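You operate a simulated robot arm through the tools that you are given. There is no shell and no other tool.

Carry out the task below with a simulated two-armed robot. There is one attempt and no reset: what you move stays moved.

JOB
Set 2 rpm, switch to reverse and jog the auger back to 0.
Fine: direction off and isolate after.
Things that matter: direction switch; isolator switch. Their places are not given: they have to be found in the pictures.

Only the result counts: the job must be done as asked and must still hold three seconds after the hand-in. Knocking over, shifting, dropping, spilling or breaking anything else fails it.

ROBOT AND FRAMES
Two 7-joint arms with fingered hands on one trunk that stands fixed in place. Base frame: the origin is at the foot of the trunk, x ahead of it, y to its left, z up. Readings come in m, degrees, newtons and seconds.
The left shoulder is at [0.03, 0.12, 1.138], the right one opposite. With the tool pointing down near the work surface each hand reaches from about 0.26 to 0.7 m from the base axis, measured 20 degrees to its own side. Payload 4 kg a hand.
Tool frame (each hand has its own): the origin (TCP) lies between the finger pads and is the grasp point; the fingertips stand 0.019 m ahead of it; z points along the fingers, y is the line along which they close. The gripper opens to 0.12 m. The gripper's body begins 0.053 m behind the TCP. The gripper is a hand of 3 fingers: y runs from the thumb to the fingers, the wrist lies at [0, 0, -0.219] in the tool frame.
Orientation is told as [roll, pitch, yaw] about the base's x, y, z axes, in that order, counted from this pose: with the fingers straight down and closing along the base's y, the tool's x points along the base's -x, its y along +y and its z along -z.

CONTROLS
- The arms move only by the tool jog_arm. It takes "left_targets", "right_targets" or both (then of equal length, played together; a hand with none holds still); each is a list of rows, each an object (a shift or turn left out is 0) with "offset": the shift along the tool's x, y, z in units of 50 mm (1.0 is 50 mm), a list of three; "dr": the turn, a rotation vector about the tool's x, y, z in units of 5 degrees (1.0 is 5 degrees), a list of three. In form: [{"offset": [tx, ty, tz], "dr": [wx, wy, wz]}, ...]. A call has 1 to 20 rows; each row shifts and turns the commanded pose from where the row before left it, along the tool's axes as they then stand. A call with a number of a shift or a turn outside -1 to 1 is refused whole. A row lasts 0.2 s, in which the tool goes at most 0.05 m and 8.6 degrees; a call with a longer step from one row to the next is refused whole. Where a pose cannot be reached the arm comes as near as it can. A force on the tool above 40 N (or 10 N above the force at the start of the call, whichever is more), or a blocked arm, ends the call early, and 0.2 s more pass. In this call time passes only in rows, and 0.2 s behind the last. It gives the time, the measured TCP pose, the force on the tool (base axes), the opening and the grip force at its end, in the units of the frame above (readings bear some noise), with the torque about the TCP (base axes, N m) and any sound that the robot's microphone picked up.
- Cameras (640 x 400 px; columns grow to the right, rows downward): "scene" is now at [0.0564, -0.0132, 1.6859]; the picture's right is [-0.18, -0.98, 0.00], its down [-0.74, 0.13, -0.66] and it looks along [0.65, -0.12, -0.75] (base axes); focal length 347 px, centre (320, 200). "left" rides on the left gripper at [-0.066, -0.004, -0.079] in its tool frame; the picture's right is [0.05, -1.00, 0.00], its down [0.76, 0.04, -0.64] and it looks along [0.64, 0.03, 0.77] (tool axes); focal length 251 px, centre (320, 200). "right" rides on the right gripper at [0.066, -0.004, -0.079] in its tool frame; the picture's right is [0.05, 1.00, 0.00], its down [-0.76, 0.04, -0.64] and it looks along [-0.64, 0.04, 0.77] (tool axes); focal length 251 px, centre (320, 200).
- snapshot(camera): a new picture of that camera. It takes no simulated time.
- move_column(by): slides the trunk up (or, below 0, down) by that many m; the arms and the scene camera ride with it, the base frame stays. It gives what a move gives, with no picture.
- set_fingers(finger1, finger2, thumb_bend, hand): sets how far each is bent, from 0 (flat) to 1 (curled in); at 0.3 the hand is open as for a grip, at 0.7 the pads meet at the TCP. One left out holds its place. A second passes; each finger stops where it meets its share of the squeeze, and holds until it gets a number again. It is the only way to open and close the hand. It gives what a move gives, with no picture; readings hold the bend of each and the force on the fingers (four entries, about 0 where the hand has none), thumb and palm.
- head_to(pan, tilt): turns the head with the scene camera to pan (to the left, within 120 degrees either way) and tilt (down, from -29 to 69), counted from straight ahead of the robot. It gives what a move gives.
- pixel_to_xyz(camera, pixels): there is no depth. For up to 12 entries [column, row, z] of the newest picture of that camera ("zoom" is the newest enlarged one), the place [x, y] in the base frame at which the ray of that pixel passes the height z, good to about 0.002 m. It takes no simulated time.
- close_up(camera, box): a new picture of the part [left, top, right, bottom] of that camera's present view, enlarged. It takes no simulated time.
- sign_off(): hands the job in; it is judged then, once.

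Open the grippers and draw the arms clear of the work before you hand the job in, unless the task says otherwise.

The tools are called after ">>>" by a JSON object that holds its "name" and its "arguments". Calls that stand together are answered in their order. jog_arm: Moves the arms, as the interface text tells. Its arguments: {"type":"object","properties":{"left_targets":{"type":"array"},"right_targets":{"type":"array"}},"required":[]} The other tools are called the same way: move_column (by) slides the trunk up or down; set_fingers (finger1, finger2, thumb_bend, hand) moves the fingers one by one; head_to (pan, tilt) turns the head that bears the scene camera; snapshot (camera) takes a picture; pixel_to_xyz (camera, pixels) gives the place at which the rays of pixels pass given heights; close_up (camera, box) takes an enlarged picture of a part of a camera's view; sign_off () hands the job in.

At the start:

```text
t: 0.0
left_tool_pos: [0.5564, 0.2213, 1.2725]
left_tool_rot: [0.0, 0.0, 0.0]
left_wrist_force: [-0.5, -0.4, 0.1]
left_moment: [0.01, -0.02, 0.01]
left_width: 0.1198
left_gripper_force: 0.0
left_shape: jaw
left_bend: [0.3, 0.3, 0.3]
left_finger forces: [0.0, 0.1, 0.0, 0.0, 0.0, 0.0]
right_tool_pos: [0.4783, -0.2801, 1.2674]
right_tool_rot: [0.1, 0.1, 0.0]
right_wrist_force: [0.4, -0.6, 0.1]
right_moment: [0.04, -0.01, 0.02]
right_width: 0.1199
right_gripper_force: 0.1
right_shape: jaw
right_bend: [0.3, 0.3, 0.3]
right_finger forces: [0.0, 0.0, 0.0, 0.0, 0.1, 0.0]
trunk travel left (down, up): [-0.35, 0.19]
head pan, tilt: [-10.2, 48.7]
```

scene: 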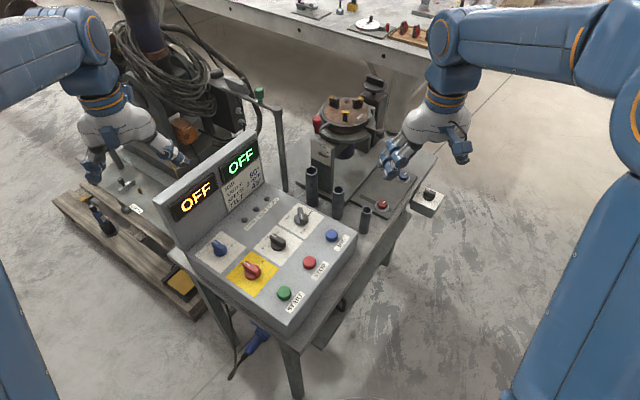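
right: 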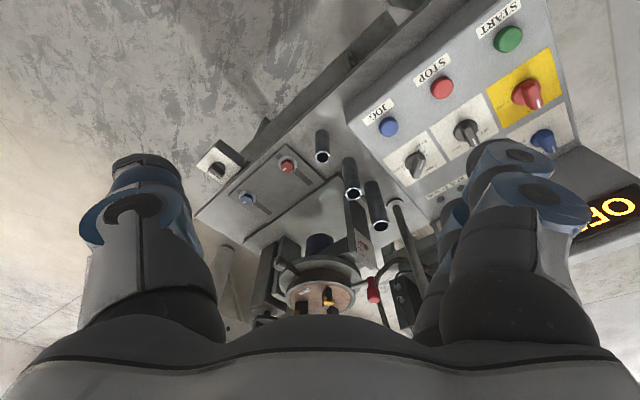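
left: 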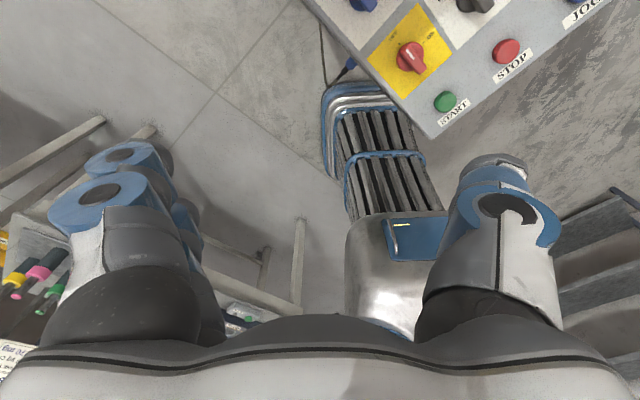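

The scene shows a console with displays at about (195,195) and (240,160), knobs and buttons around (220-335, 215-300). I take enlarged views to read the labels.

>>> {"name": "close_up", "arguments": {"camera": "scene", "box": [150, 120, 370, 330]}}

>>> {"name": "close_up", "arguments": {"camera": "scene", "box": [170, 140, 290, 215]}}

>>> {"name": "close_up", "arguments": {"camera": "right", "box": [340, 0, 600, 200]}}

>>> {"name": "close_up", "arguments": {"camera": "scene", "box": [290, 80, 450, 230]}}

```text
1.90 times, centred on (260, 225) of scene
```

zoom: 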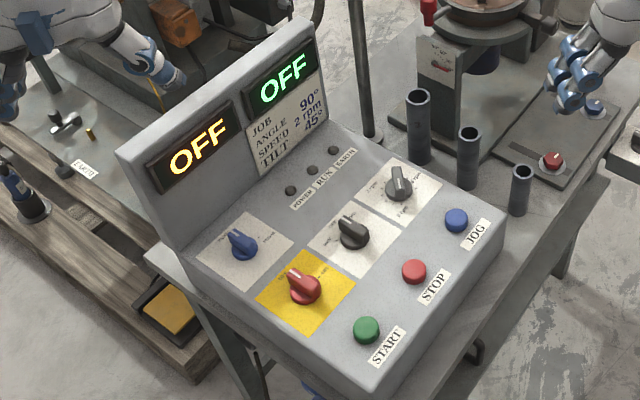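

```text
5.33 times, centred on (230, 178) of scene
```

zoom: 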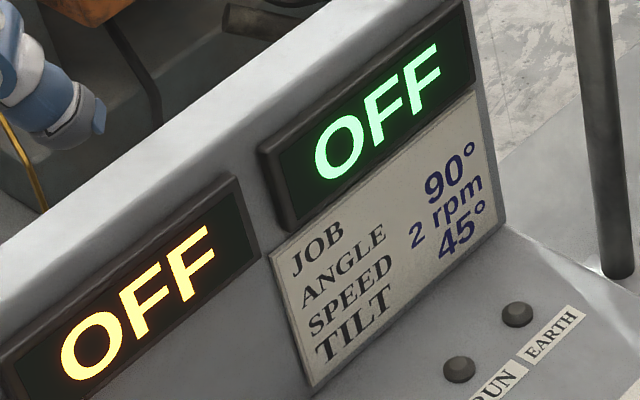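

```text
2.00 times, centred on (470, 100) of right
```

zoom: 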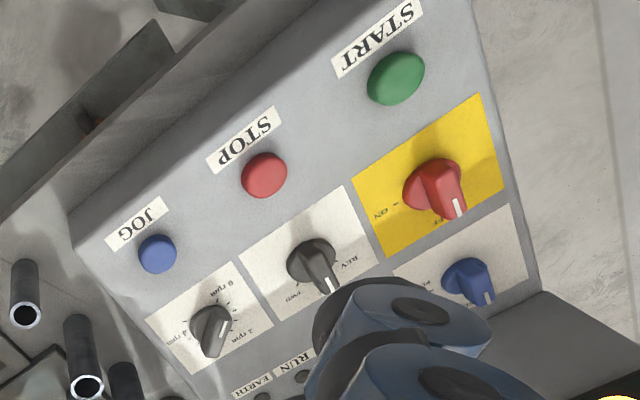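

```text
2.67 times, centred on (370, 155) of scene
```

zoom: 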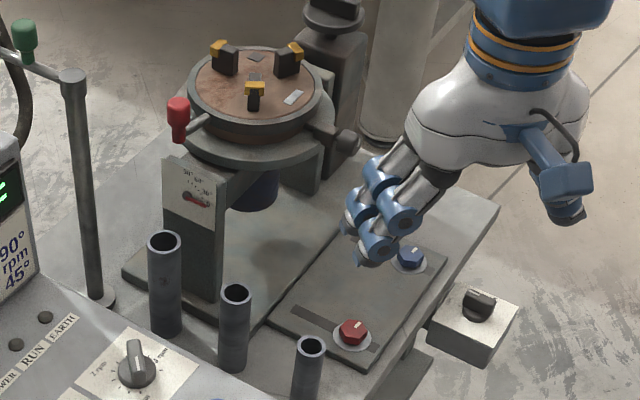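

Now enlarging the knob labels: red knob on yellow at (250,270), blue at (220,248), black at (278,242), (301,216), and separate box at (430,200).

>>> {"name": "close_up", "arguments": {"camera": "scene", "box": [190, 225, 290, 300]}}

>>> {"name": "close_up", "arguments": {"camera": "scene", "box": [250, 190, 340, 260]}}

>>> {"name": "close_up", "arguments": {"camera": "scene", "box": [360, 150, 460, 230]}}

>>> {"name": "close_up", "arguments": {"camera": "right", "box": [180, 100, 380, 230]}}

>>> {"name": "close_up", "arguments": {"camera": "left", "box": [340, 0, 520, 120]}}

>>> {"name": "close_up", "arguments": {"camera": "scene", "box": [240, 0, 480, 120]}}

```text
5.33 times, centred on (240, 262) of scene
```

zoom: 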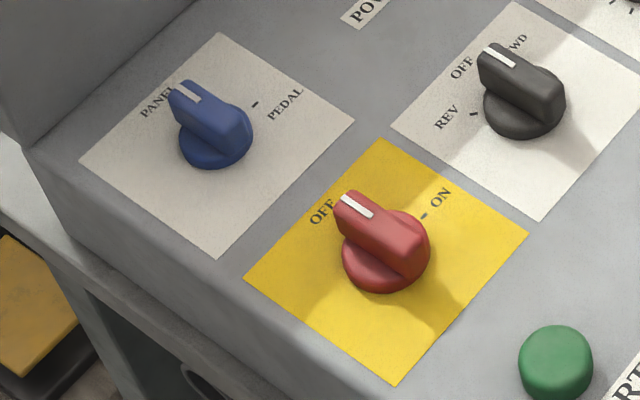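

```text
5.71 times, centred on (295, 225) of scene
```

zoom: 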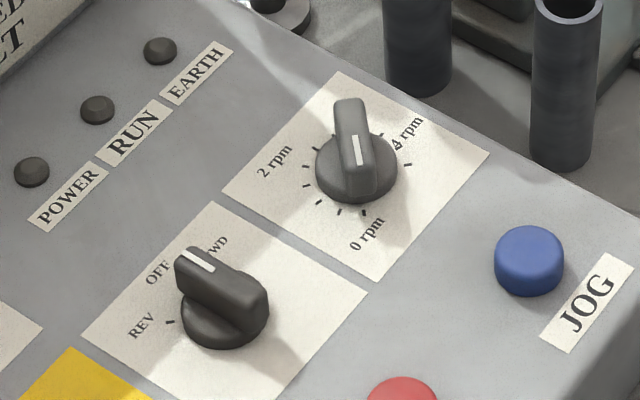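

```text
5.00 times, centred on (410, 190) of scene
```

zoom: 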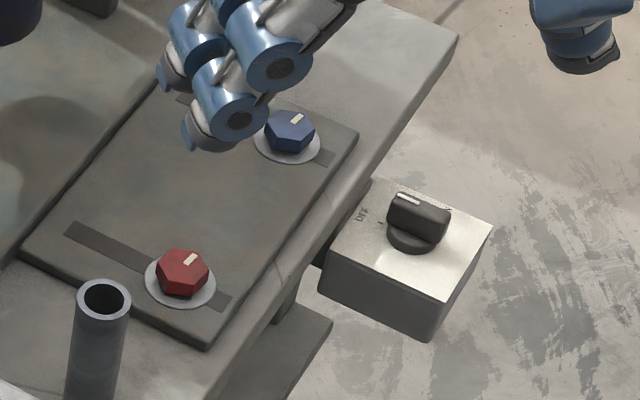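

```text
3.08 times, centred on (280, 165) of right
```

zoom: 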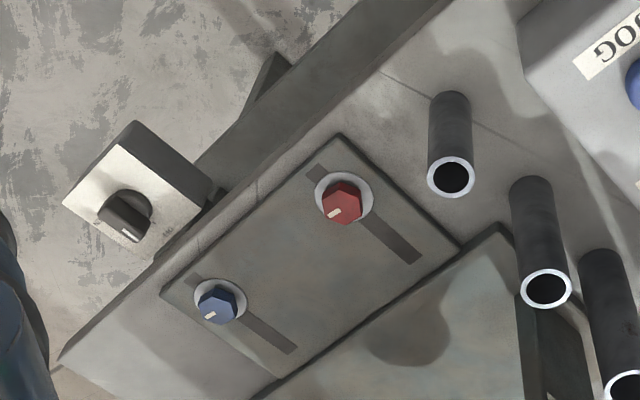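

```text
3.33 times, centred on (430, 60) of left
```

zoom: 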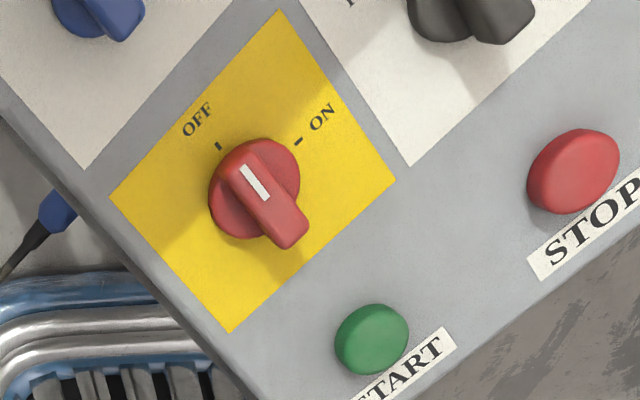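

```text
2.67 times, centred on (360, 60) of scene
```

zoom: 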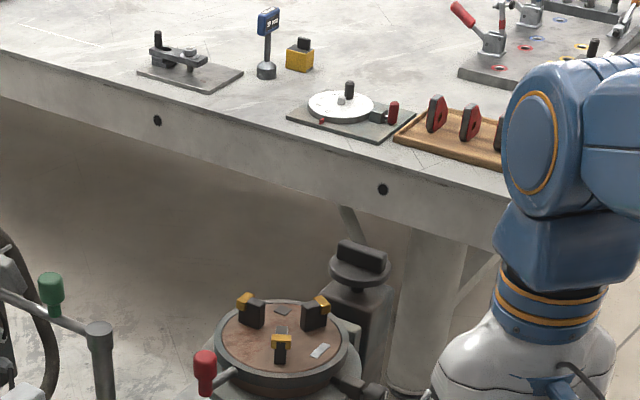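

The side box at (430,200) has a knob with unclear labels; zooming tighter.

>>> {"name": "close_up", "arguments": {"camera": "scene", "box": [415, 180, 447, 200]}}

>>> {"name": "close_up", "arguments": {"camera": "right", "box": [195, 138, 243, 182]}}

>>> {"name": "close_up", "arguments": {"camera": "scene", "box": [300, 85, 380, 135]}}

>>> {"name": "close_up", "arguments": {"camera": "scene", "box": [295, 130, 345, 165]}}

```text
16.00 times, centred on (431, 190) of scene
```

zoom: 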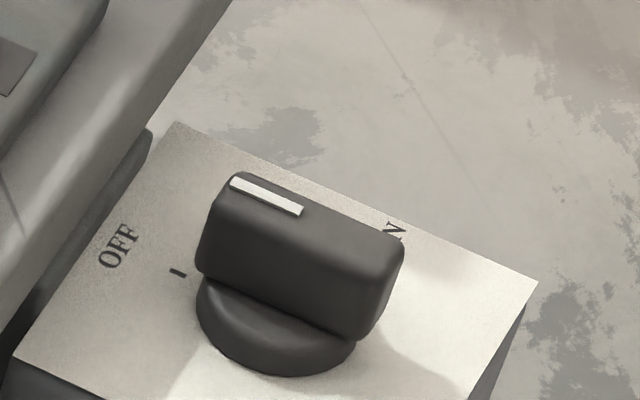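

```text
9.09 times, centred on (219, 160) of right
```

zoom: 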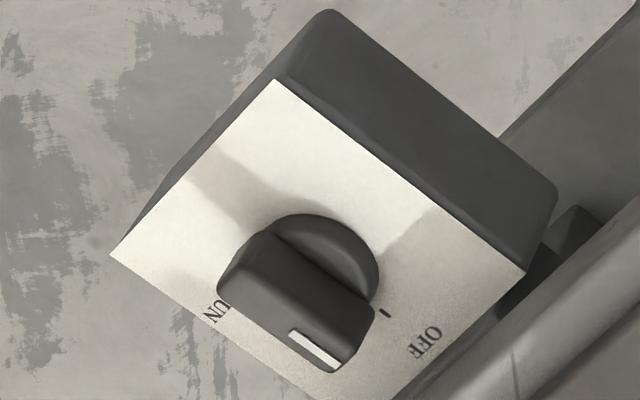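

```text
8.00 times, centred on (340, 110) of scene
```

zoom: 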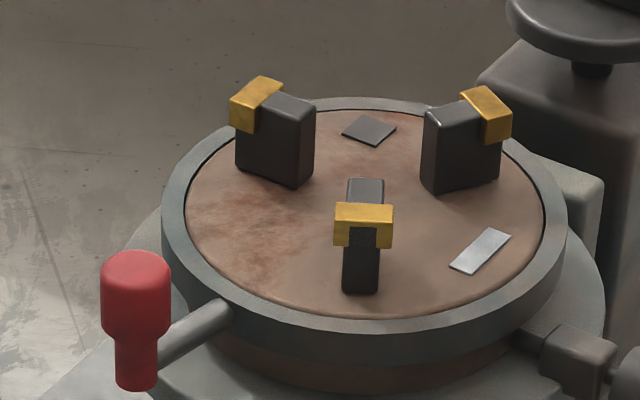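

```text
11.43 times, centred on (320, 148) of scene
```

zoom: 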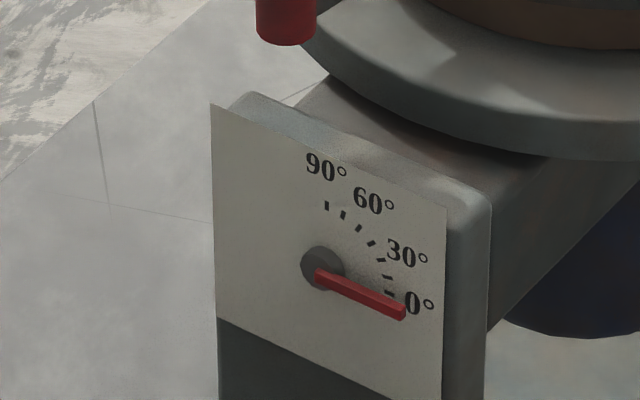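

I triangulate several features (red isolator knob, JOG, START, box knob) between the scene and right cameras.

>>> {"name": "pixel_to_xyz", "arguments": {"camera": "scene", "pixels": [[331.6, 235.9, 0.8], [331.6, 235.9, 1.0], [284, 293, 0.8], [284, 293, 1.0], [251.8, 272.3, 0.8], [251.8, 272.3, 1.0], [429, 197, 0.7], [429, 197, 0.9], [383, 205, 0.7], [383, 205, 0.9]]}}

>>> {"name": "pixel_to_xyz", "arguments": {"camera": "right", "pixels": [[388.5, 126.5, 0.8], [388.5, 126.5, 1.0], [508.5, 38.5, 0.8], [508.5, 38.5, 1.0], [526, 92.5, 0.8], [526, 92.5, 1.0], [219, 168, 0.7], [219, 168, 0.9], [287, 166, 0.7], [287, 166, 0.9]]}}

```text
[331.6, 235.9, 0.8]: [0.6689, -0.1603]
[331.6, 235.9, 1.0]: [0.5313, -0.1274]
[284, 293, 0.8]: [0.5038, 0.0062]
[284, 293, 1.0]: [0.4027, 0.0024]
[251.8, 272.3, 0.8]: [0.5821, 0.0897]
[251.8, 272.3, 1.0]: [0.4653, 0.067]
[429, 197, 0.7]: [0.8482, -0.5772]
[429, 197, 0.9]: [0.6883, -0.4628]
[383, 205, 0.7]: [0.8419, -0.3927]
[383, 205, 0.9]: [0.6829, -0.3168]
```

```text
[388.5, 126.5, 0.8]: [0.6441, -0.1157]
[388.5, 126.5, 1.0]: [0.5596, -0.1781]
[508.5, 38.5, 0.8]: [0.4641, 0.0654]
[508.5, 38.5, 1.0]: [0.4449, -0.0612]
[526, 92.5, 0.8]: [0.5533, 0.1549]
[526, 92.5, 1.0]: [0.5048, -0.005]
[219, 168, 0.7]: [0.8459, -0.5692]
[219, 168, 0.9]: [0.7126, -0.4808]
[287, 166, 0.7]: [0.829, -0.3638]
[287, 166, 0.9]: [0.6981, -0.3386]
```

JOG ≈ (0.605,-0.145,0.893), START ≈ (0.455,0.004,0.897), red isolator ≈ (0.527,0.079,0.89). I zoom the right camera onto the knobs to fix the panel plane and pointers.

>>> {"name": "close_up", "arguments": {"camera": "right", "box": [480, 40, 580, 120]}}

>>> {"name": "close_up", "arguments": {"camera": "right", "box": [380, 100, 500, 200]}}

>>> {"name": "close_up", "arguments": {"camera": "scene", "box": [225, 245, 285, 295]}}

>>> {"name": "close_up", "arguments": {"camera": "scene", "box": [260, 205, 330, 255]}}

```text
5.00 times, centred on (530, 80) of right
```

zoom: 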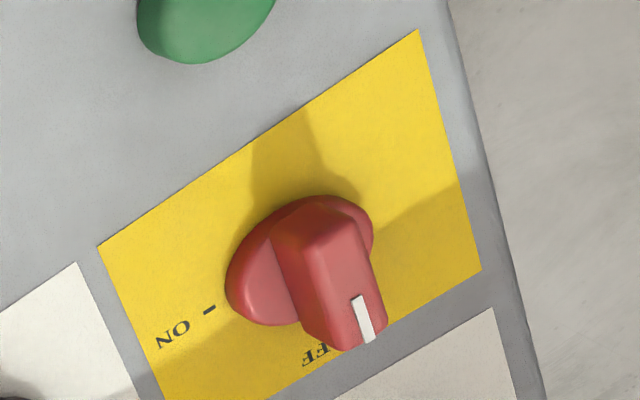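

```text
4.00 times, centred on (440, 150) of right
```

zoom: 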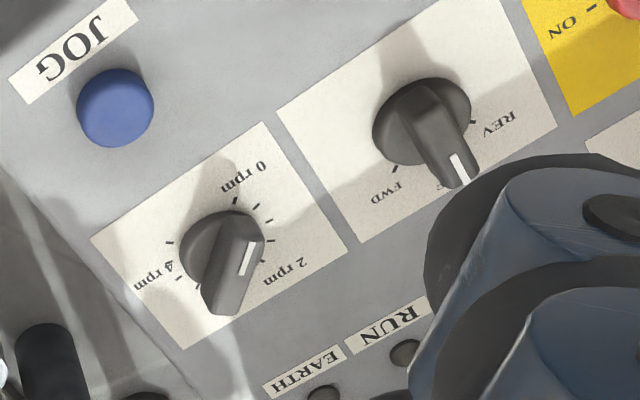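

```text
8.00 times, centred on (255, 270) of scene
```

zoom: 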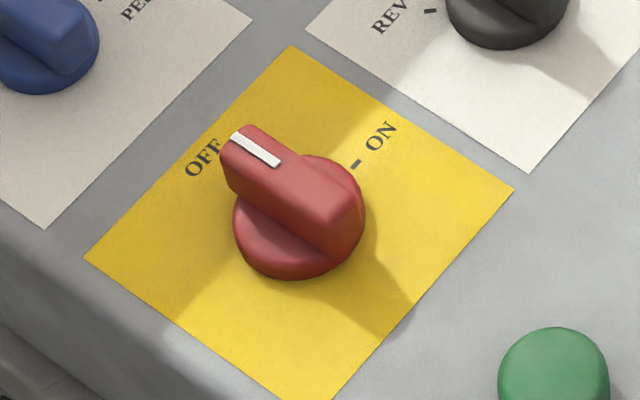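

```text
8.00 times, centred on (295, 230) of scene
```

zoom: 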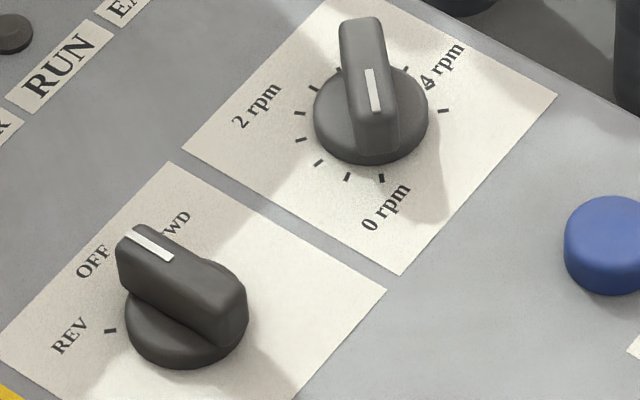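

The speed knob's white mark sits on the robot-side end, near "0 rpm". I triangulate ON, REV and 0-rpm tick marks to get the panel plane.

>>> {"name": "pixel_to_xyz", "arguments": {"camera": "scene", "pixels": [[259.5, 265.5, 0.8], [259.5, 265.5, 0.9], [268.75, 246.4, 0.8], [268.75, 246.4, 0.9], [302.6, 227.25, 0.8], [302.6, 227.25, 0.9], [310.5, 218.75, 0.8], [310.5, 218.75, 0.9]]}}

>>> {"name": "pixel_to_xyz", "arguments": {"camera": "right", "pixels": [[507.6, 102, 0.8], [507.6, 102, 0.9], [478.5, 130.5, 0.8], [478.5, 130.5, 0.9], [418.75, 150, 0.8], [418.75, 150, 0.9], [402.25, 160.25, 0.8], [402.25, 160.25, 0.9]]}}

```text
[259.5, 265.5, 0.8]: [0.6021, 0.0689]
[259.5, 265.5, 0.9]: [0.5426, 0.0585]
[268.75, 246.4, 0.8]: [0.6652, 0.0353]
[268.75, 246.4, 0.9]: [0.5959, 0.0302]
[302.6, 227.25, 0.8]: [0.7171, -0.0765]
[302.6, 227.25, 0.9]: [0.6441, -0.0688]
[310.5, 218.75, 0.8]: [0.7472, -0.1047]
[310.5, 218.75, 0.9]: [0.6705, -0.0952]
```

```text
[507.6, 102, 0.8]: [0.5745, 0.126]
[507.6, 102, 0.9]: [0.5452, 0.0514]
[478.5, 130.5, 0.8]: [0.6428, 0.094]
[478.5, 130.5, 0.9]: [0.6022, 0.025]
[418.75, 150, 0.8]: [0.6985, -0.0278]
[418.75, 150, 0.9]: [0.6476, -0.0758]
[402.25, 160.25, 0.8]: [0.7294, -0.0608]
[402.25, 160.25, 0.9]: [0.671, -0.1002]
```

Panel plane is about z=0.89. Now the bar tops via the white marks of red, direction, and speed knobs, plus knob base centres.

>>> {"name": "pixel_to_xyz", "arguments": {"camera": "scene", "pixels": [[246.9, 263.6, 0.9], [246.9, 263.6, 0.95], [273.6, 235.4, 0.9], [273.6, 235.4, 0.95], [301.6, 216.25, 0.9], [301.6, 216.25, 0.95], [252.5, 272, 0.895], [278.3, 244.5, 0.895], [301.2, 219.5, 0.895]]}}

>>> {"name": "pixel_to_xyz", "arguments": {"camera": "right", "pixels": [[538.6, 103.6, 0.9], [538.6, 103.6, 0.95], [474.75, 141.75, 0.9], [474.75, 141.75, 0.95], [421.25, 164.5, 0.9], [421.25, 164.5, 0.95]]}}

```text
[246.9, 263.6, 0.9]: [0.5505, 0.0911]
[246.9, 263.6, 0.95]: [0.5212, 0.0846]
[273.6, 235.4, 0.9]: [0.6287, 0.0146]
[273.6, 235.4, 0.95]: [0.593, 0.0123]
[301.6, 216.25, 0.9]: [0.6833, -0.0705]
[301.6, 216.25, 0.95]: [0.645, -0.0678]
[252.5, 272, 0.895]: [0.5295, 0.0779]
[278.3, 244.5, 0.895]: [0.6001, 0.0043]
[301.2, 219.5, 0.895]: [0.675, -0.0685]
```

```text
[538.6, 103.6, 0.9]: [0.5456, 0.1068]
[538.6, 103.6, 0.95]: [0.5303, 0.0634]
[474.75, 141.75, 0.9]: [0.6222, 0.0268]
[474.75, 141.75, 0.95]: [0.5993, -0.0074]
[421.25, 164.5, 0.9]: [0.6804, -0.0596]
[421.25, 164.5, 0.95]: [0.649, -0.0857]
```

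Bar tops are at z≈0.92; centres red (0.528,0.078), direction (0.601,0.004), speed (0.676,-0.069). Checking the display wall's extent before bringing hands in.

>>> {"name": "pixel_to_xyz", "arguments": {"camera": "scene", "pixels": [[190.5, 251, 0.89], [265.3, 185.6, 0.89], [154.7, 198.7, 1.05], [154.7, 198.7, 1.1], [154.7, 198.7, 1.15], [256, 131, 1.05], [256, 131, 1.1], [256, 131, 1.15], [220.3, 251.7, 0.895]]}}

```text
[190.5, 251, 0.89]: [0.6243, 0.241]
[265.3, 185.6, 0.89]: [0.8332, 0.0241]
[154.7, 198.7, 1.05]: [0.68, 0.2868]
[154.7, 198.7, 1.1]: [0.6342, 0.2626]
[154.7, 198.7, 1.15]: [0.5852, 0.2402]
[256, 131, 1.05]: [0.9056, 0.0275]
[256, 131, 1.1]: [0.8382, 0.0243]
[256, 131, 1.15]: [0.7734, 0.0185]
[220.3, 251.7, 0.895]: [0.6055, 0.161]
```

Wall stands from (0.62,0.24) to (0.83,0.02), top ≈1.1, clear of the planned paths. I move the left hand high to above the red knob and yaw it +45°.

>>> {"name": "jog_arm", "arguments": {"left_targets": [{"offset": [0.18, -0.95, 0]}, {"offset": [0.18, -0.95, 0]}, {"offset": [0.19, -0.96, 0]}, {"dr": [0, 0, -1]}, {"dr": [0, 0, -1]}, {"dr": [0, 0, -1]}, {"dr": [0, 0, -1]}, {"dr": [0, 0, -1]}, {"dr": [0, 0, -1]}, {"dr": [0, 0, -1]}, {"dr": [0, 0, -1]}, {"dr": [0, 0, -1]}, {"offset": [0, 0, 0.9]}, {"offset": [0, 0, 0.9]}, {"offset": [0, 0, 0.9]}, {"offset": [0, 0, 0.9]}]}}

>>> {"name": "set_fingers", "arguments": {"hand": "left", "finger1": 0.45, "finger2": 0.45, "thumb_bend": 0.45}}

>>> {"name": "snapshot", "arguments": {"camera": "scene"}}

>>> {"name": "snapshot", "arguments": {"camera": "left"}}

```text
t: 3.4
left_tool_pos: [0.5289, 0.0783, 1.0923]
left_tool_rot: [0.0, 0.0, 45.2]
left_wrist_force: [0.2, 0.5, -1.0]
left_moment: [-0.03, 0.01, -0.01]
left_width: 0.1201
left_gripper_force: 0.1
left_shape: jaw
left_bend: [0.3, 0.3, 0.3]
left_finger forces: [0.0, 0.1, 0.0, 0.1, 0.0, 0.0]
right_tool_pos: [0.4794, -0.2812, 1.2684]
right_tool_rot: [0.1, 0.1, -0.1]
right_wrist_force: [-0.1, 0.9, -0.2]
right_moment: [-0.03, 0.05, -0.02]
right_width: 0.1198
right_gripper_force: 0.0
right_shape: jaw
right_bend: [0.3, 0.3, 0.3]
right_finger forces: [0.0, 0.0, 0.1, 0.0, 0.1, 0.0]
trunk travel left (down, up): [-0.35, 0.19]
head pan, tilt: [-10.2, 48.7]
```

```text
t: 4.4
left_tool_pos: [0.5272, 0.0764, 1.0942]
left_tool_rot: [0.0, 0.0, 45.1]
left_wrist_force: [-0.1, 0.2, 0.2]
left_moment: [-0.01, 0.03, -0.01]
left_width: 0.0843
left_gripper_force: 0.1
left_shape: fingers
left_bend: [0.45, 0.45, 0.45]
left_finger forces: [0.1, 0.1, 0.1, 0.1, 0.1, 0.1]
right_tool_pos: [0.4799, -0.2811, 1.2673]
right_tool_rot: [0.0, 0.0, 0.0]
right_wrist_force: [0.7, -0.1, 0.5]
right_moment: [-0.01, 0.02, 0.01]
right_width: 0.12
right_gripper_force: 0.1
right_shape: jaw
right_bend: [0.3, 0.3, 0.3]
right_finger forces: [0.0, 0.0, 0.0, 0.1, 0.0, 0.0]
trunk travel left (down, up): [-0.35, 0.19]
head pan, tilt: [-10.2, 48.7]
```

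```text
taken
```

scene: 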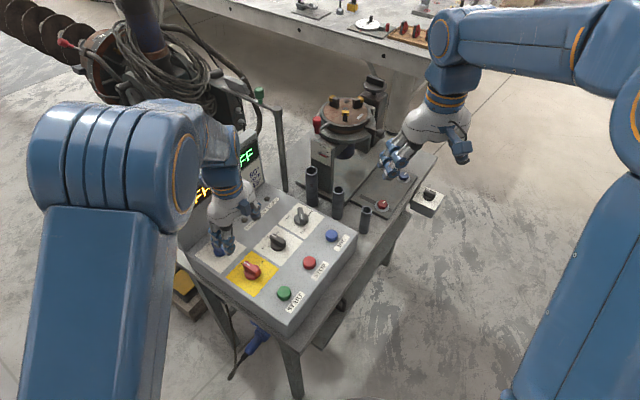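

```text
taken
```

left: 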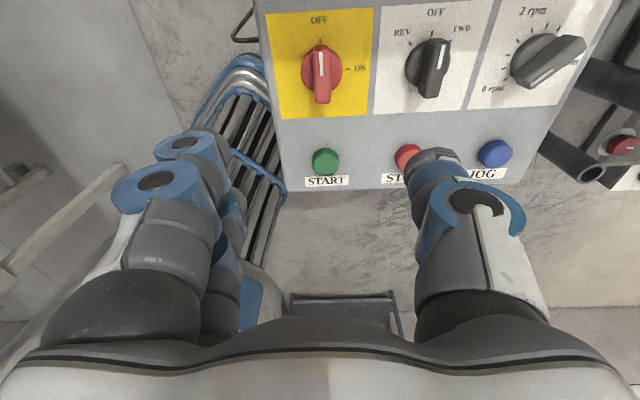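

A screw-shaped auger has come into view at the upper left (30,40) of the scene. I take a close look and pan the head to see the left side.

>>> {"name": "close_up", "arguments": {"camera": "scene", "box": [0, 0, 200, 110]}}

>>> {"name": "head_to", "arguments": {"pan": 35, "tilt": 40}}

>>> {"name": "snapshot", "arguments": {"camera": "scene"}}

```text
3.20 times, centred on (100, 55) of scene
```

zoom: 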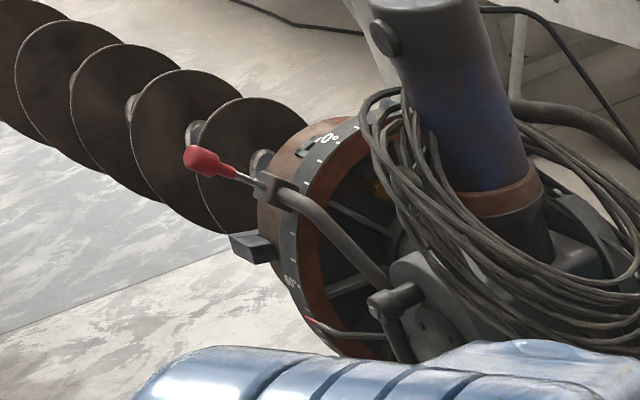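

```text
t: 5.5
left_tool_pos: [0.5256, 0.0772, 1.0951]
left_tool_rot: [0.1, 0.0, 45.1]
left_wrist_force: [0.0, -0.3, -0.6]
left_moment: [0.0, 0.01, -0.01]
left_width: 0.0844
left_gripper_force: 0.0
left_shape: fingers
left_bend: [0.45, 0.45, 0.45]
left_finger forces: [0.1, 0.1, 0.1, 0.0, 0.1, 0.0]
right_tool_pos: [0.4788, -0.2806, 1.2678]
right_tool_rot: [0.0, -0.1, 0.1]
right_wrist_force: [-0.8, 0.2, -0.5]
right_moment: [0.01, 0.02, -0.02]
right_width: 0.1197
right_gripper_force: 0.1
right_shape: jaw
right_bend: [0.3, 0.3, 0.3]
right_finger forces: [0.0, 0.0, 0.0, 0.1, 0.0, 0.0]
trunk travel left (down, up): [-0.35, 0.19]
head pan, tilt: [35.0, 40.0]
```

```text
taken
```

scene: 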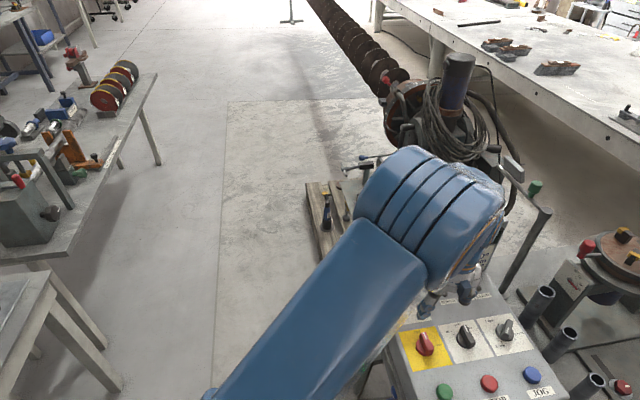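

The auger sits in a chuck with an angle ring driven by this console; the left hand is over the red isolator knob. I turn the head back and descend to z≈0.96.

>>> {"name": "head_to", "arguments": {"pan": 0, "tilt": 45}}

>>> {"name": "jog_arm", "arguments": {"left_targets": [{"offset": [0, 0, 0.9]}, {"offset": [0, 0, 0.9]}, {"offset": [0, 0, 0.9]}]}}

>>> {"name": "snapshot", "arguments": {"camera": "scene"}}

>>> {"name": "snapshot", "arguments": {"camera": "left"}}

>>> {"name": "snapshot", "arguments": {"camera": "right"}}

```text
t: 6.5
left_tool_pos: [0.5263, 0.0778, 1.0933]
left_tool_rot: [0.0, 0.0, 45.0]
left_wrist_force: [-0.2, -0.2, -0.3]
left_moment: [-0.01, 0.01, 0.0]
left_width: 0.0845
left_gripper_force: 0.0
left_shape: fingers
left_bend: [0.45, 0.45, 0.45]
left_finger forces: [0.0, 0.0, 0.0, 0.0, 0.0, 0.0]
right_tool_pos: [0.4783, -0.2801, 1.2685]
right_tool_rot: [0.0, -0.1, 0.0]
right_wrist_force: [0.1, 0.1, 0.3]
right_moment: [0.01, -0.01, -0.01]
right_width: 0.1197
right_gripper_force: 0.1
right_shape: jaw
right_bend: [0.3, 0.3, 0.3]
right_finger forces: [0.0, 0.1, 0.0, 0.0, 0.1, 0.0]
trunk travel left (down, up): [-0.35, 0.19]
head pan, tilt: [0.0, 45.0]
```

```text
t: 7.3
left_tool_pos: [0.5285, 0.0773, 0.9573]
left_tool_rot: [0.0, 0.0, 44.9]
left_wrist_force: [0.0, -0.1, 0.7]
left_moment: [-0.01, 0.0, -0.01]
left_width: 0.0842
left_gripper_force: 0.0
left_shape: fingers
left_bend: [0.45, 0.45, 0.45]
left_finger forces: [0.0, 0.1, 0.0, 0.0, 0.1, 0.0]
right_tool_pos: [0.4806, -0.2814, 1.2684]
right_tool_rot: [0.0, 0.2, 0.1]
right_wrist_force: [-0.2, -0.3, 0.4]
right_moment: [-0.01, 0.03, 0.02]
right_width: 0.1199
right_gripper_force: 0.0
right_shape: jaw
right_bend: [0.3, 0.3, 0.3]
right_finger forces: [0.0, 0.0, 0.0, 0.0, 0.1, 0.1]
trunk travel left (down, up): [-0.35, 0.19]
head pan, tilt: [0.0, 45.0]
```

```text
taken
```

scene: 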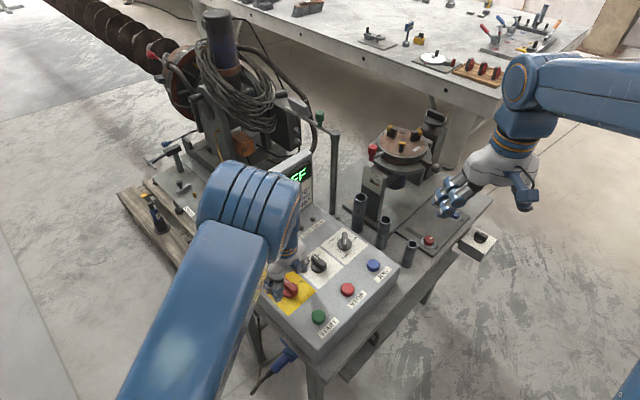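

```text
taken
```

left: 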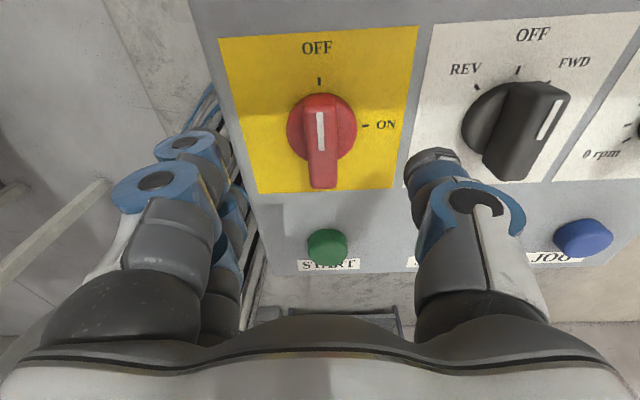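

```text
taken
```

right: 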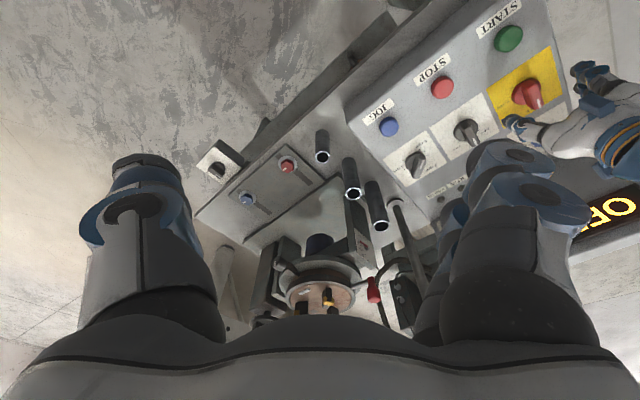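

The left view shows the knob bar centred at (322,140) between fingers and thumb, aligned with the tool. I lower 33 mm and close the fingers on the bar.

>>> {"name": "jog_arm", "arguments": {"left_targets": [{"offset": [0, 0, 0.33]}, {"offset": [0, 0, 0.33]}]}}

>>> {"name": "set_fingers", "arguments": {"hand": "left", "finger1": 0.7, "finger2": 0.7, "thumb_bend": 0.7}}

>>> {"name": "snapshot", "arguments": {"camera": "left"}}

```text
t: 7.9
left_tool_pos: [0.5285, 0.0777, 0.9253]
left_tool_rot: [0.0, 0.1, 45.1]
left_wrist_force: [0.7, 0.1, -0.7]
left_moment: [-0.02, 0.0, -0.03]
left_width: 0.084
left_gripper_force: 0.0
left_shape: fingers
left_bend: [0.45, 0.45, 0.45]
left_finger forces: [0.1, 0.0, 0.1, 0.1, 0.0, 0.0]
right_tool_pos: [0.4791, -0.2803, 1.269]
right_tool_rot: [0.1, 0.0, 0.0]
right_wrist_force: [-0.9, 0.4, 0.5]
right_moment: [-0.01, -0.01, 0.01]
right_width: 0.1199
right_gripper_force: 0.1
right_shape: jaw
right_bend: [0.3, 0.3, 0.3]
right_finger forces: [0.0, 0.0, 0.1, 0.0, 0.1, 0.0]
trunk travel left (down, up): [-0.35, 0.19]
head pan, tilt: [0.0, 45.0]
```

```text
t: 8.9
left_tool_pos: [0.5276, 0.0781, 0.9251]
left_tool_rot: [0.1, 0.0, 45.1]
left_wrist_force: [-1.6, -0.9, -2.0]
left_moment: [0.02, 0.01, 0.03]
left_width: 0.0225
left_gripper_force: 8.6
left_shape: fingers
left_bend: [0.66, 0.66, 0.65]
left_finger forces: [4.5, 4.7, 0.0, 0.0, 7.8, 0.0]
right_tool_pos: [0.4803, -0.2817, 1.2683]
right_tool_rot: [-0.1, 0.0, 0.0]
right_wrist_force: [0.9, 0.0, 0.2]
right_moment: [0.03, -0.02, -0.01]
right_width: 0.1201
right_gripper_force: 0.0
right_shape: jaw
right_bend: [0.3, 0.3, 0.3]
right_finger forces: [0.0, 0.0, 0.0, 0.0, 0.0, 0.0]
trunk travel left (down, up): [-0.35, 0.19]
head pan, tilt: [0.0, 45.0]
```

```text
taken
```

left: 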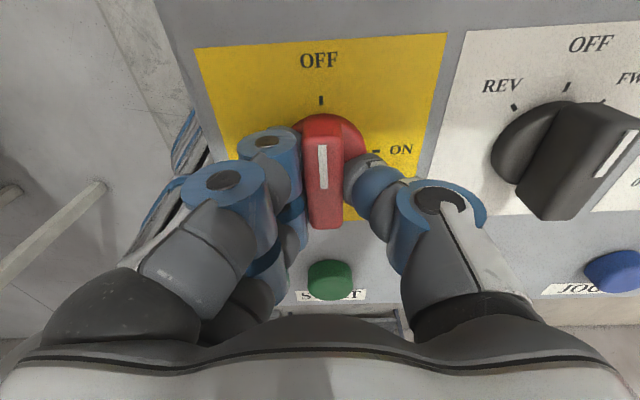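

Gripped on the bar (width 22 mm). I turn 90° clockwise from OFF to ON.

>>> {"name": "jog_arm", "arguments": {"left_targets": [{"dr": [0, 0, 1]}, {"dr": [0, 0, 1]}, {"dr": [0, 0, 1]}, {"dr": [0, 0, 1]}, {"dr": [0, 0, 1]}, {"dr": [0, 0, 1]}, {"dr": [0, 0, 1]}, {"dr": [0, 0, 1]}, {"dr": [0, 0, 1]}, {"dr": [0, 0, 1]}, {"dr": [0, 0, 1]}, {"dr": [0, 0, 1]}, {"dr": [0, 0, 1]}, {"dr": [0, 0, 1]}, {"dr": [0, 0, 1]}, {"dr": [0, 0, 1]}, {"dr": [0, 0, 1]}, {"dr": [0, 0, 1]}]}}

>>> {"name": "snapshot", "arguments": {"camera": "left"}}

>>> {"name": "snapshot", "arguments": {"camera": "scene"}}

>>> {"name": "snapshot", "arguments": {"camera": "right"}}

```text
t: 12.7
left_tool_pos: [0.5291, 0.0794, 0.9256]
left_tool_rot: [0.1, -0.1, -45.0]
left_wrist_force: [6.5, 8.9, 2.8]
left_moment: [0.16, -0.17, 0.02]
left_width: 0.0224
left_gripper_force: 10.1
left_shape: fingers
left_bend: [0.66, 0.66, 0.65]
left_finger forces: [8.3, 7.4, 0.0, 0.0, 4.6, 0.0]
right_tool_pos: [0.4795, -0.2808, 1.2681]
right_tool_rot: [-0.1, 0.1, 0.0]
right_wrist_force: [0.4, -0.8, -0.6]
right_moment: [0.03, -0.01, 0.02]
right_width: 0.1199
right_gripper_force: 0.1
right_shape: jaw
right_bend: [0.3, 0.3, 0.3]
right_finger forces: [0.0, 0.0, 0.1, 0.0, 0.0, 0.1]
trunk travel left (down, up): [-0.35, 0.19]
head pan, tilt: [0.0, 45.0]
```

```text
taken
```

left: 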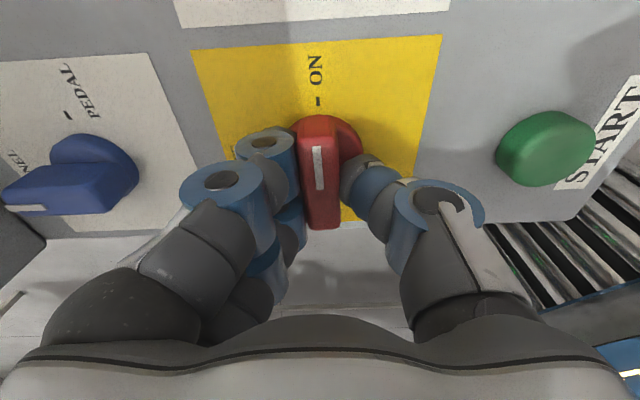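

```text
taken
```

scene: 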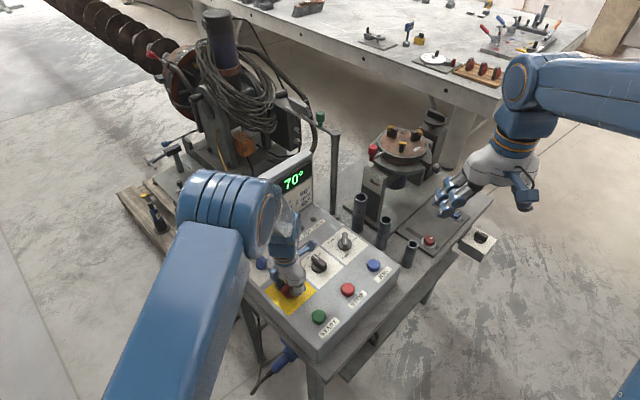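

```text
taken
```

right: 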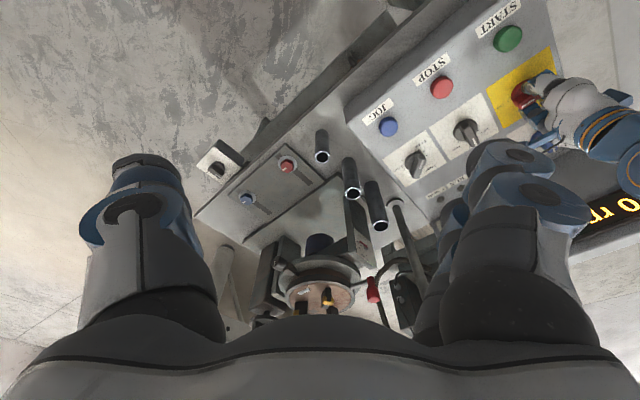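

Power is on: the green display reads 70°, the speed display reads 0 rpm. I release the isolator, raise the left hand and return it to its start region.

>>> {"name": "set_fingers", "arguments": {"hand": "left", "finger1": 0.42, "finger2": 0.42, "thumb_bend": 0.42}}

>>> {"name": "jog_arm", "arguments": {"left_targets": [{"offset": [0, 0, -0.5]}, {"offset": [0, 0, -0.9]}, {"offset": [0, 0, -0.95]}, {"offset": [0, 0, -0.95]}, {"offset": [0, 0, -0.95]}, {"offset": [0, 0, -0.95]}, {"offset": [0, 0, -0.95]}, {"offset": [0, 0, -0.75]}]}}

>>> {"name": "jog_arm", "arguments": {"left_targets": [{"dr": [0, 0, -1]}, {"dr": [0, 0, -1]}, {"dr": [0, 0, -1]}, {"dr": [0, 0, -1]}, {"dr": [0, 0, -1]}, {"dr": [0, 0, -1]}, {"dr": [0, 0, -1]}, {"dr": [0, 0, -1]}, {"dr": [0, 0, -1]}, {"offset": [0, 0.95, 0]}, {"offset": [0, 0.95, 0]}, {"offset": [0, 0.95, 0]}]}}

>>> {"name": "head_to", "arguments": {"pan": -8, "tilt": 46}}

>>> {"name": "snapshot", "arguments": {"camera": "scene"}}

```text
t: 13.7
left_tool_pos: [0.5297, 0.079, 0.9254]
left_tool_rot: [0.1, -0.1, -45.0]
left_wrist_force: [0.1, 0.4, -0.2]
left_moment: [0.01, 0.01, 0.02]
left_width: 0.0926
left_gripper_force: 0.1
left_shape: fingers
left_bend: [0.42, 0.42, 0.42]
left_finger forces: [0.1, 0.0, 0.1, 0.1, 0.1, 0.0]
right_tool_pos: [0.4789, -0.2817, 1.2691]
right_tool_rot: [0.0, 0.0, 0.1]
right_wrist_force: [-0.5, -0.5, -0.5]
right_moment: [-0.01, 0.05, -0.03]
right_width: 0.1198
right_gripper_force: 0.0
right_shape: jaw
right_bend: [0.3, 0.3, 0.3]
right_finger forces: [0.0, 0.1, 0.1, 0.1, 0.0, 0.0]
trunk travel left (down, up): [-0.35, 0.19]
head pan, tilt: [0.0, 45.0]
```

```text
t: 15.5
left_tool_pos: [0.5274, 0.0777, 1.2705]
left_tool_rot: [0.0, 0.0, -45.0]
left_wrist_force: [-0.5, -0.2, 1.3]
left_moment: [0.01, 0.01, -0.01]
left_width: 0.0926
left_gripper_force: 0.0
left_shape: fingers
left_bend: [0.42, 0.42, 0.42]
left_finger forces: [0.0, 0.0, 0.0, 0.1, 0.0, 0.0]
right_tool_pos: [0.4776, -0.2804, 1.2682]
right_tool_rot: [0.0, 0.1, -0.1]
right_wrist_force: [0.5, 0.8, -0.3]
right_moment: [0.0, 0.0, 0.04]
right_width: 0.1199
right_gripper_force: 0.1
right_shape: jaw
right_bend: [0.3, 0.3, 0.3]
right_finger forces: [0.0, 0.1, 0.1, 0.1, 0.0, 0.0]
trunk travel left (down, up): [-0.35, 0.19]
head pan, tilt: [0.0, 45.0]
```

```text
t: 18.1
left_tool_pos: [0.5282, 0.2242, 1.269]
left_tool_rot: [-0.2, 0.0, 0.0]
left_wrist_force: [-1.0, 0.4, -0.3]
left_moment: [0.01, 0.01, -0.03]
left_width: 0.0928
left_gripper_force: 0.0
left_shape: fingers
left_bend: [0.42, 0.42, 0.42]
left_finger forces: [0.1, 0.0, 0.0, 0.1, 0.1, 0.0]
right_tool_pos: [0.4788, -0.2793, 1.2687]
right_tool_rot: [-0.1, 0.0, 0.2]
right_wrist_force: [0.0, 0.4, -0.1]
right_moment: [-0.03, -0.02, -0.01]
right_width: 0.1201
right_gripper_force: 0.0
right_shape: jaw
right_bend: [0.3, 0.3, 0.3]
right_finger forces: [0.0, 0.0, 0.1, 0.0, 0.1, 0.0]
trunk travel left (down, up): [-0.35, 0.19]
head pan, tilt: [0.0, 45.0]
```

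```text
t: 18.8
left_tool_pos: [0.5274, 0.2202, 1.2682]
left_tool_rot: [-0.1, 0.1, 0.0]
left_wrist_force: [0.0, 0.5, 0.4]
left_moment: [-0.01, 0.0, 0.01]
left_width: 0.0927
left_gripper_force: 0.0
left_shape: fingers
left_bend: [0.42, 0.42, 0.42]
left_finger forces: [0.0, 0.0, 0.0, 0.0, 0.1, 0.0]
right_tool_pos: [0.4792, -0.2808, 1.2689]
right_tool_rot: [0.0, 0.0, -0.1]
right_wrist_force: [0.4, 0.0, 0.1]
right_moment: [0.02, 0.0, 0.01]
right_width: 0.1199
right_gripper_force: 0.0
right_shape: jaw
right_bend: [0.3, 0.3, 0.3]
right_finger forces: [0.0, 0.0, 0.0, 0.0, 0.1, 0.0]
trunk travel left (down, up): [-0.35, 0.19]
head pan, tilt: [-8.0, 46.0]
```

```text
taken
```

scene: 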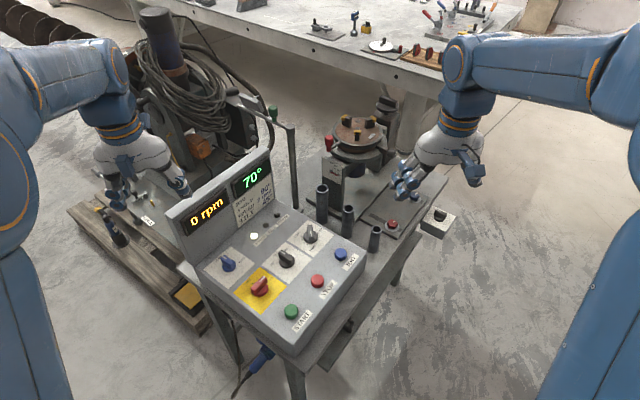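

Speed shows 0 rpm, angle 70°, POWER lamp lit. Before using the right hand at the speed knob (310,235) I locate the posts near it.

>>> {"name": "close_up", "arguments": {"camera": "scene", "box": [280, 170, 400, 270]}}

>>> {"name": "pixel_to_xyz", "arguments": {"camera": "zoom", "pixels": [[320, 200, 0.9]]}}

>>> {"name": "pixel_to_xyz", "arguments": {"camera": "right", "pixels": [[380, 224, 0.85], [380, 224, 0.95], [353, 193, 0.85], [353, 193, 0.95], [322, 157, 0.85], [322, 157, 0.95]]}}

>>> {"name": "pixel_to_xyz", "arguments": {"camera": "scene", "pixels": [[321, 188, 0.85], [321, 188, 0.95], [347, 208, 0.85], [347, 208, 0.95], [375, 229, 0.85], [375, 229, 0.95]]}}

```text
4.00 times, centred on (340, 220) of scene
```

zoom: 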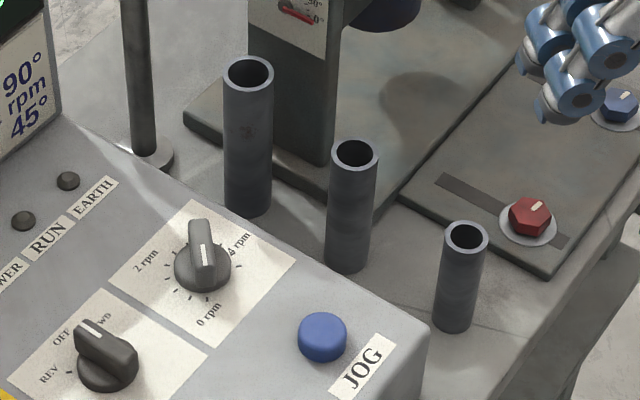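

```text
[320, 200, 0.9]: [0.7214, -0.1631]
```

```text
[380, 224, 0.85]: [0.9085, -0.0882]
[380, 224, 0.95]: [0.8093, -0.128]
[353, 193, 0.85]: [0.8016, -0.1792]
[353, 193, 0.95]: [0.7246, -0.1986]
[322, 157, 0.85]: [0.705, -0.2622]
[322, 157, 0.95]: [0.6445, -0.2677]
```

```text
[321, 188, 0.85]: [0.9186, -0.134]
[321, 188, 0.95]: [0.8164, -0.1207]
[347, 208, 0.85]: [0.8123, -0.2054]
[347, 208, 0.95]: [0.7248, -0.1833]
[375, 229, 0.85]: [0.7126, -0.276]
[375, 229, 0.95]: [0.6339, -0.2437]
```

Posts are at (0.825,-0.12), (0.756,-0.19), (0.683,-0.26), all clear of the hand at the speed knob. I move the right hand high above the speed knob and set its fingers half open.

>>> {"name": "jog_arm", "arguments": {"right_targets": [{"offset": [-0.657, 0.7, 0]}, {"offset": [-0.657, 0.7, 0]}, {"offset": [-0.657, 0.7, 0]}, {"offset": [-0.657, 0.7, 0]}, {"offset": [-0.657, 0.7, 0]}, {"offset": [-0.657, 0.7, 0]}, {"offset": [0, 0, 0.8]}, {"offset": [0, 0, 0.8]}, {"offset": [0, 0, 0.8]}, {"offset": [0, 0, 0.8]}]}}

>>> {"name": "set_fingers", "arguments": {"hand": "right", "finger1": 0.45, "finger2": 0.45, "thumb_bend": 0.45}}

>>> {"name": "snapshot", "arguments": {"camera": "right"}}

>>> {"name": "snapshot", "arguments": {"camera": "scene"}}

```text
t: 21.0
left_tool_pos: [0.5305, 0.2212, 1.2677]
left_tool_rot: [-0.1, 0.0, 0.0]
left_wrist_force: [0.7, -0.5, -0.2]
left_moment: [0.0, 0.02, 0.03]
left_width: 0.0928
left_gripper_force: 0.1
left_shape: fingers
left_bend: [0.42, 0.42, 0.42]
left_finger forces: [0.0, 0.1, 0.0, 0.0, 0.0, 0.1]
right_tool_pos: [0.638, -0.0814, 1.0962]
right_tool_rot: [-0.1, 0.2, 0.0]
right_wrist_force: [0.7, 0.0, -0.8]
right_moment: [-0.01, 0.0, -0.03]
right_width: 0.1198
right_gripper_force: 0.2
right_shape: jaw
right_bend: [0.3, 0.3, 0.3]
right_finger forces: [0.0, 0.0, 0.0, 0.0, 0.0, 0.1]
right hand out of reach, approached as far as the arm can: row 5, 6
trunk travel left (down, up): [-0.35, 0.19]
head pan, tilt: [-8.0, 46.0]
```

```text
t: 22.0
left_tool_pos: [0.5295, 0.2208, 1.2678]
left_tool_rot: [0.0, 0.0, 0.0]
left_wrist_force: [0.9, 0.4, 0.0]
left_moment: [0.02, 0.02, 0.04]
left_width: 0.0929
left_gripper_force: 0.0
left_shape: fingers
left_bend: [0.42, 0.42, 0.42]
left_finger forces: [0.1, 0.0, 0.0, 0.0, 0.0, 0.0]
right_tool_pos: [0.6364, -0.0834, 1.0971]
right_tool_rot: [0.0, 0.0, 0.0]
right_wrist_force: [0.7, -0.8, -0.8]
right_moment: [0.01, -0.01, -0.02]
right_width: 0.0842
right_gripper_force: 0.1
right_shape: fingers
right_bend: [0.45, 0.45, 0.45]
right_finger forces: [0.0, 0.1, 0.0, 0.0, 0.0, 0.0]
trunk travel left (down, up): [-0.35, 0.19]
head pan, tilt: [-8.0, 46.0]
```

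```text
taken
```

right: 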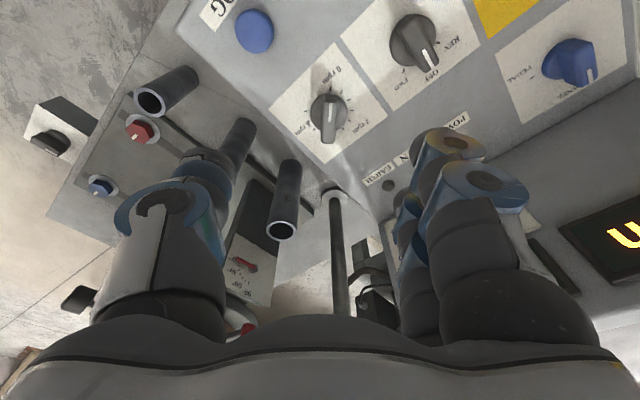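

```text
taken
```

scene: 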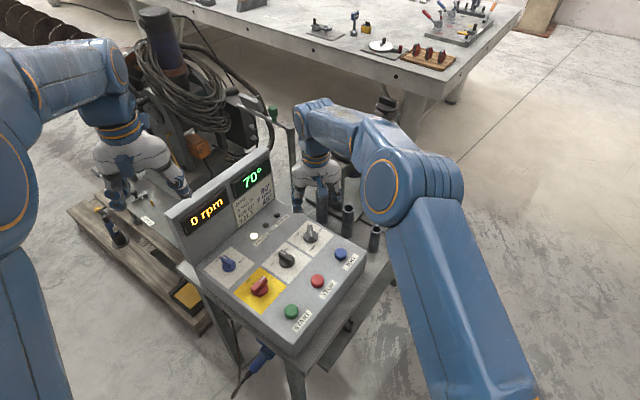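

The reach was clipped at height; TCP is at (0.637,-0.083,1.097). Lower to z≈1.0, where the wrist is nearer shoulder height, then shift to the knob.

>>> {"name": "jog_arm", "arguments": {"right_targets": [{"offset": [0, 0, 0.95]}, {"offset": [0, 0, 0.95]}, {"offset": [-0.4, 0.13, 0]}, {"offset": [-0.4, 0.13, 0]}]}}

>>> {"name": "snapshot", "arguments": {"camera": "right"}}

>>> {"name": "snapshot", "arguments": {"camera": "scene"}}

```text
t: 23.0
left_tool_pos: [0.5287, 0.2196, 1.2682]
left_tool_rot: [0.0, 0.0, 0.0]
left_wrist_force: [0.8, 0.7, 0.0]
left_moment: [0.01, -0.01, 0.0]
left_width: 0.0931
left_gripper_force: 0.0
left_shape: fingers
left_bend: [0.42, 0.42, 0.42]
left_finger forces: [0.1, 0.1, 0.0, 0.1, 0.0, 0.1]
right_tool_pos: [0.6604, -0.0721, 1.0029]
right_tool_rot: [0.0, 0.0, 0.0]
right_wrist_force: [1.2, 0.0, 0.3]
right_moment: [-0.01, 0.02, 0.0]
right_width: 0.0842
right_gripper_force: 0.2
right_shape: fingers
right_bend: [0.45, 0.45, 0.45]
right_finger forces: [0.0, 0.0, 0.0, 0.0, 0.1, 0.1]
right hand out of reach, approached as far as the arm can: row 4
trunk travel left (down, up): [-0.35, 0.19]
head pan, tilt: [-8.0, 46.0]
```

```text
taken
```

right: 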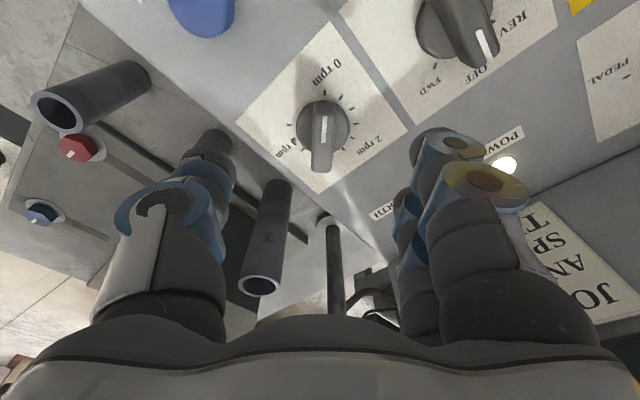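

```text
taken
```

scene: 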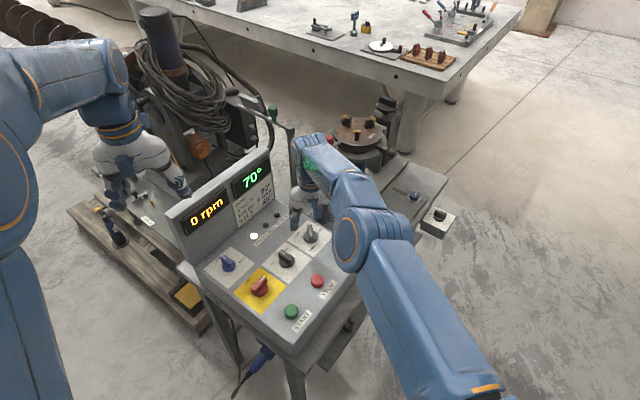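

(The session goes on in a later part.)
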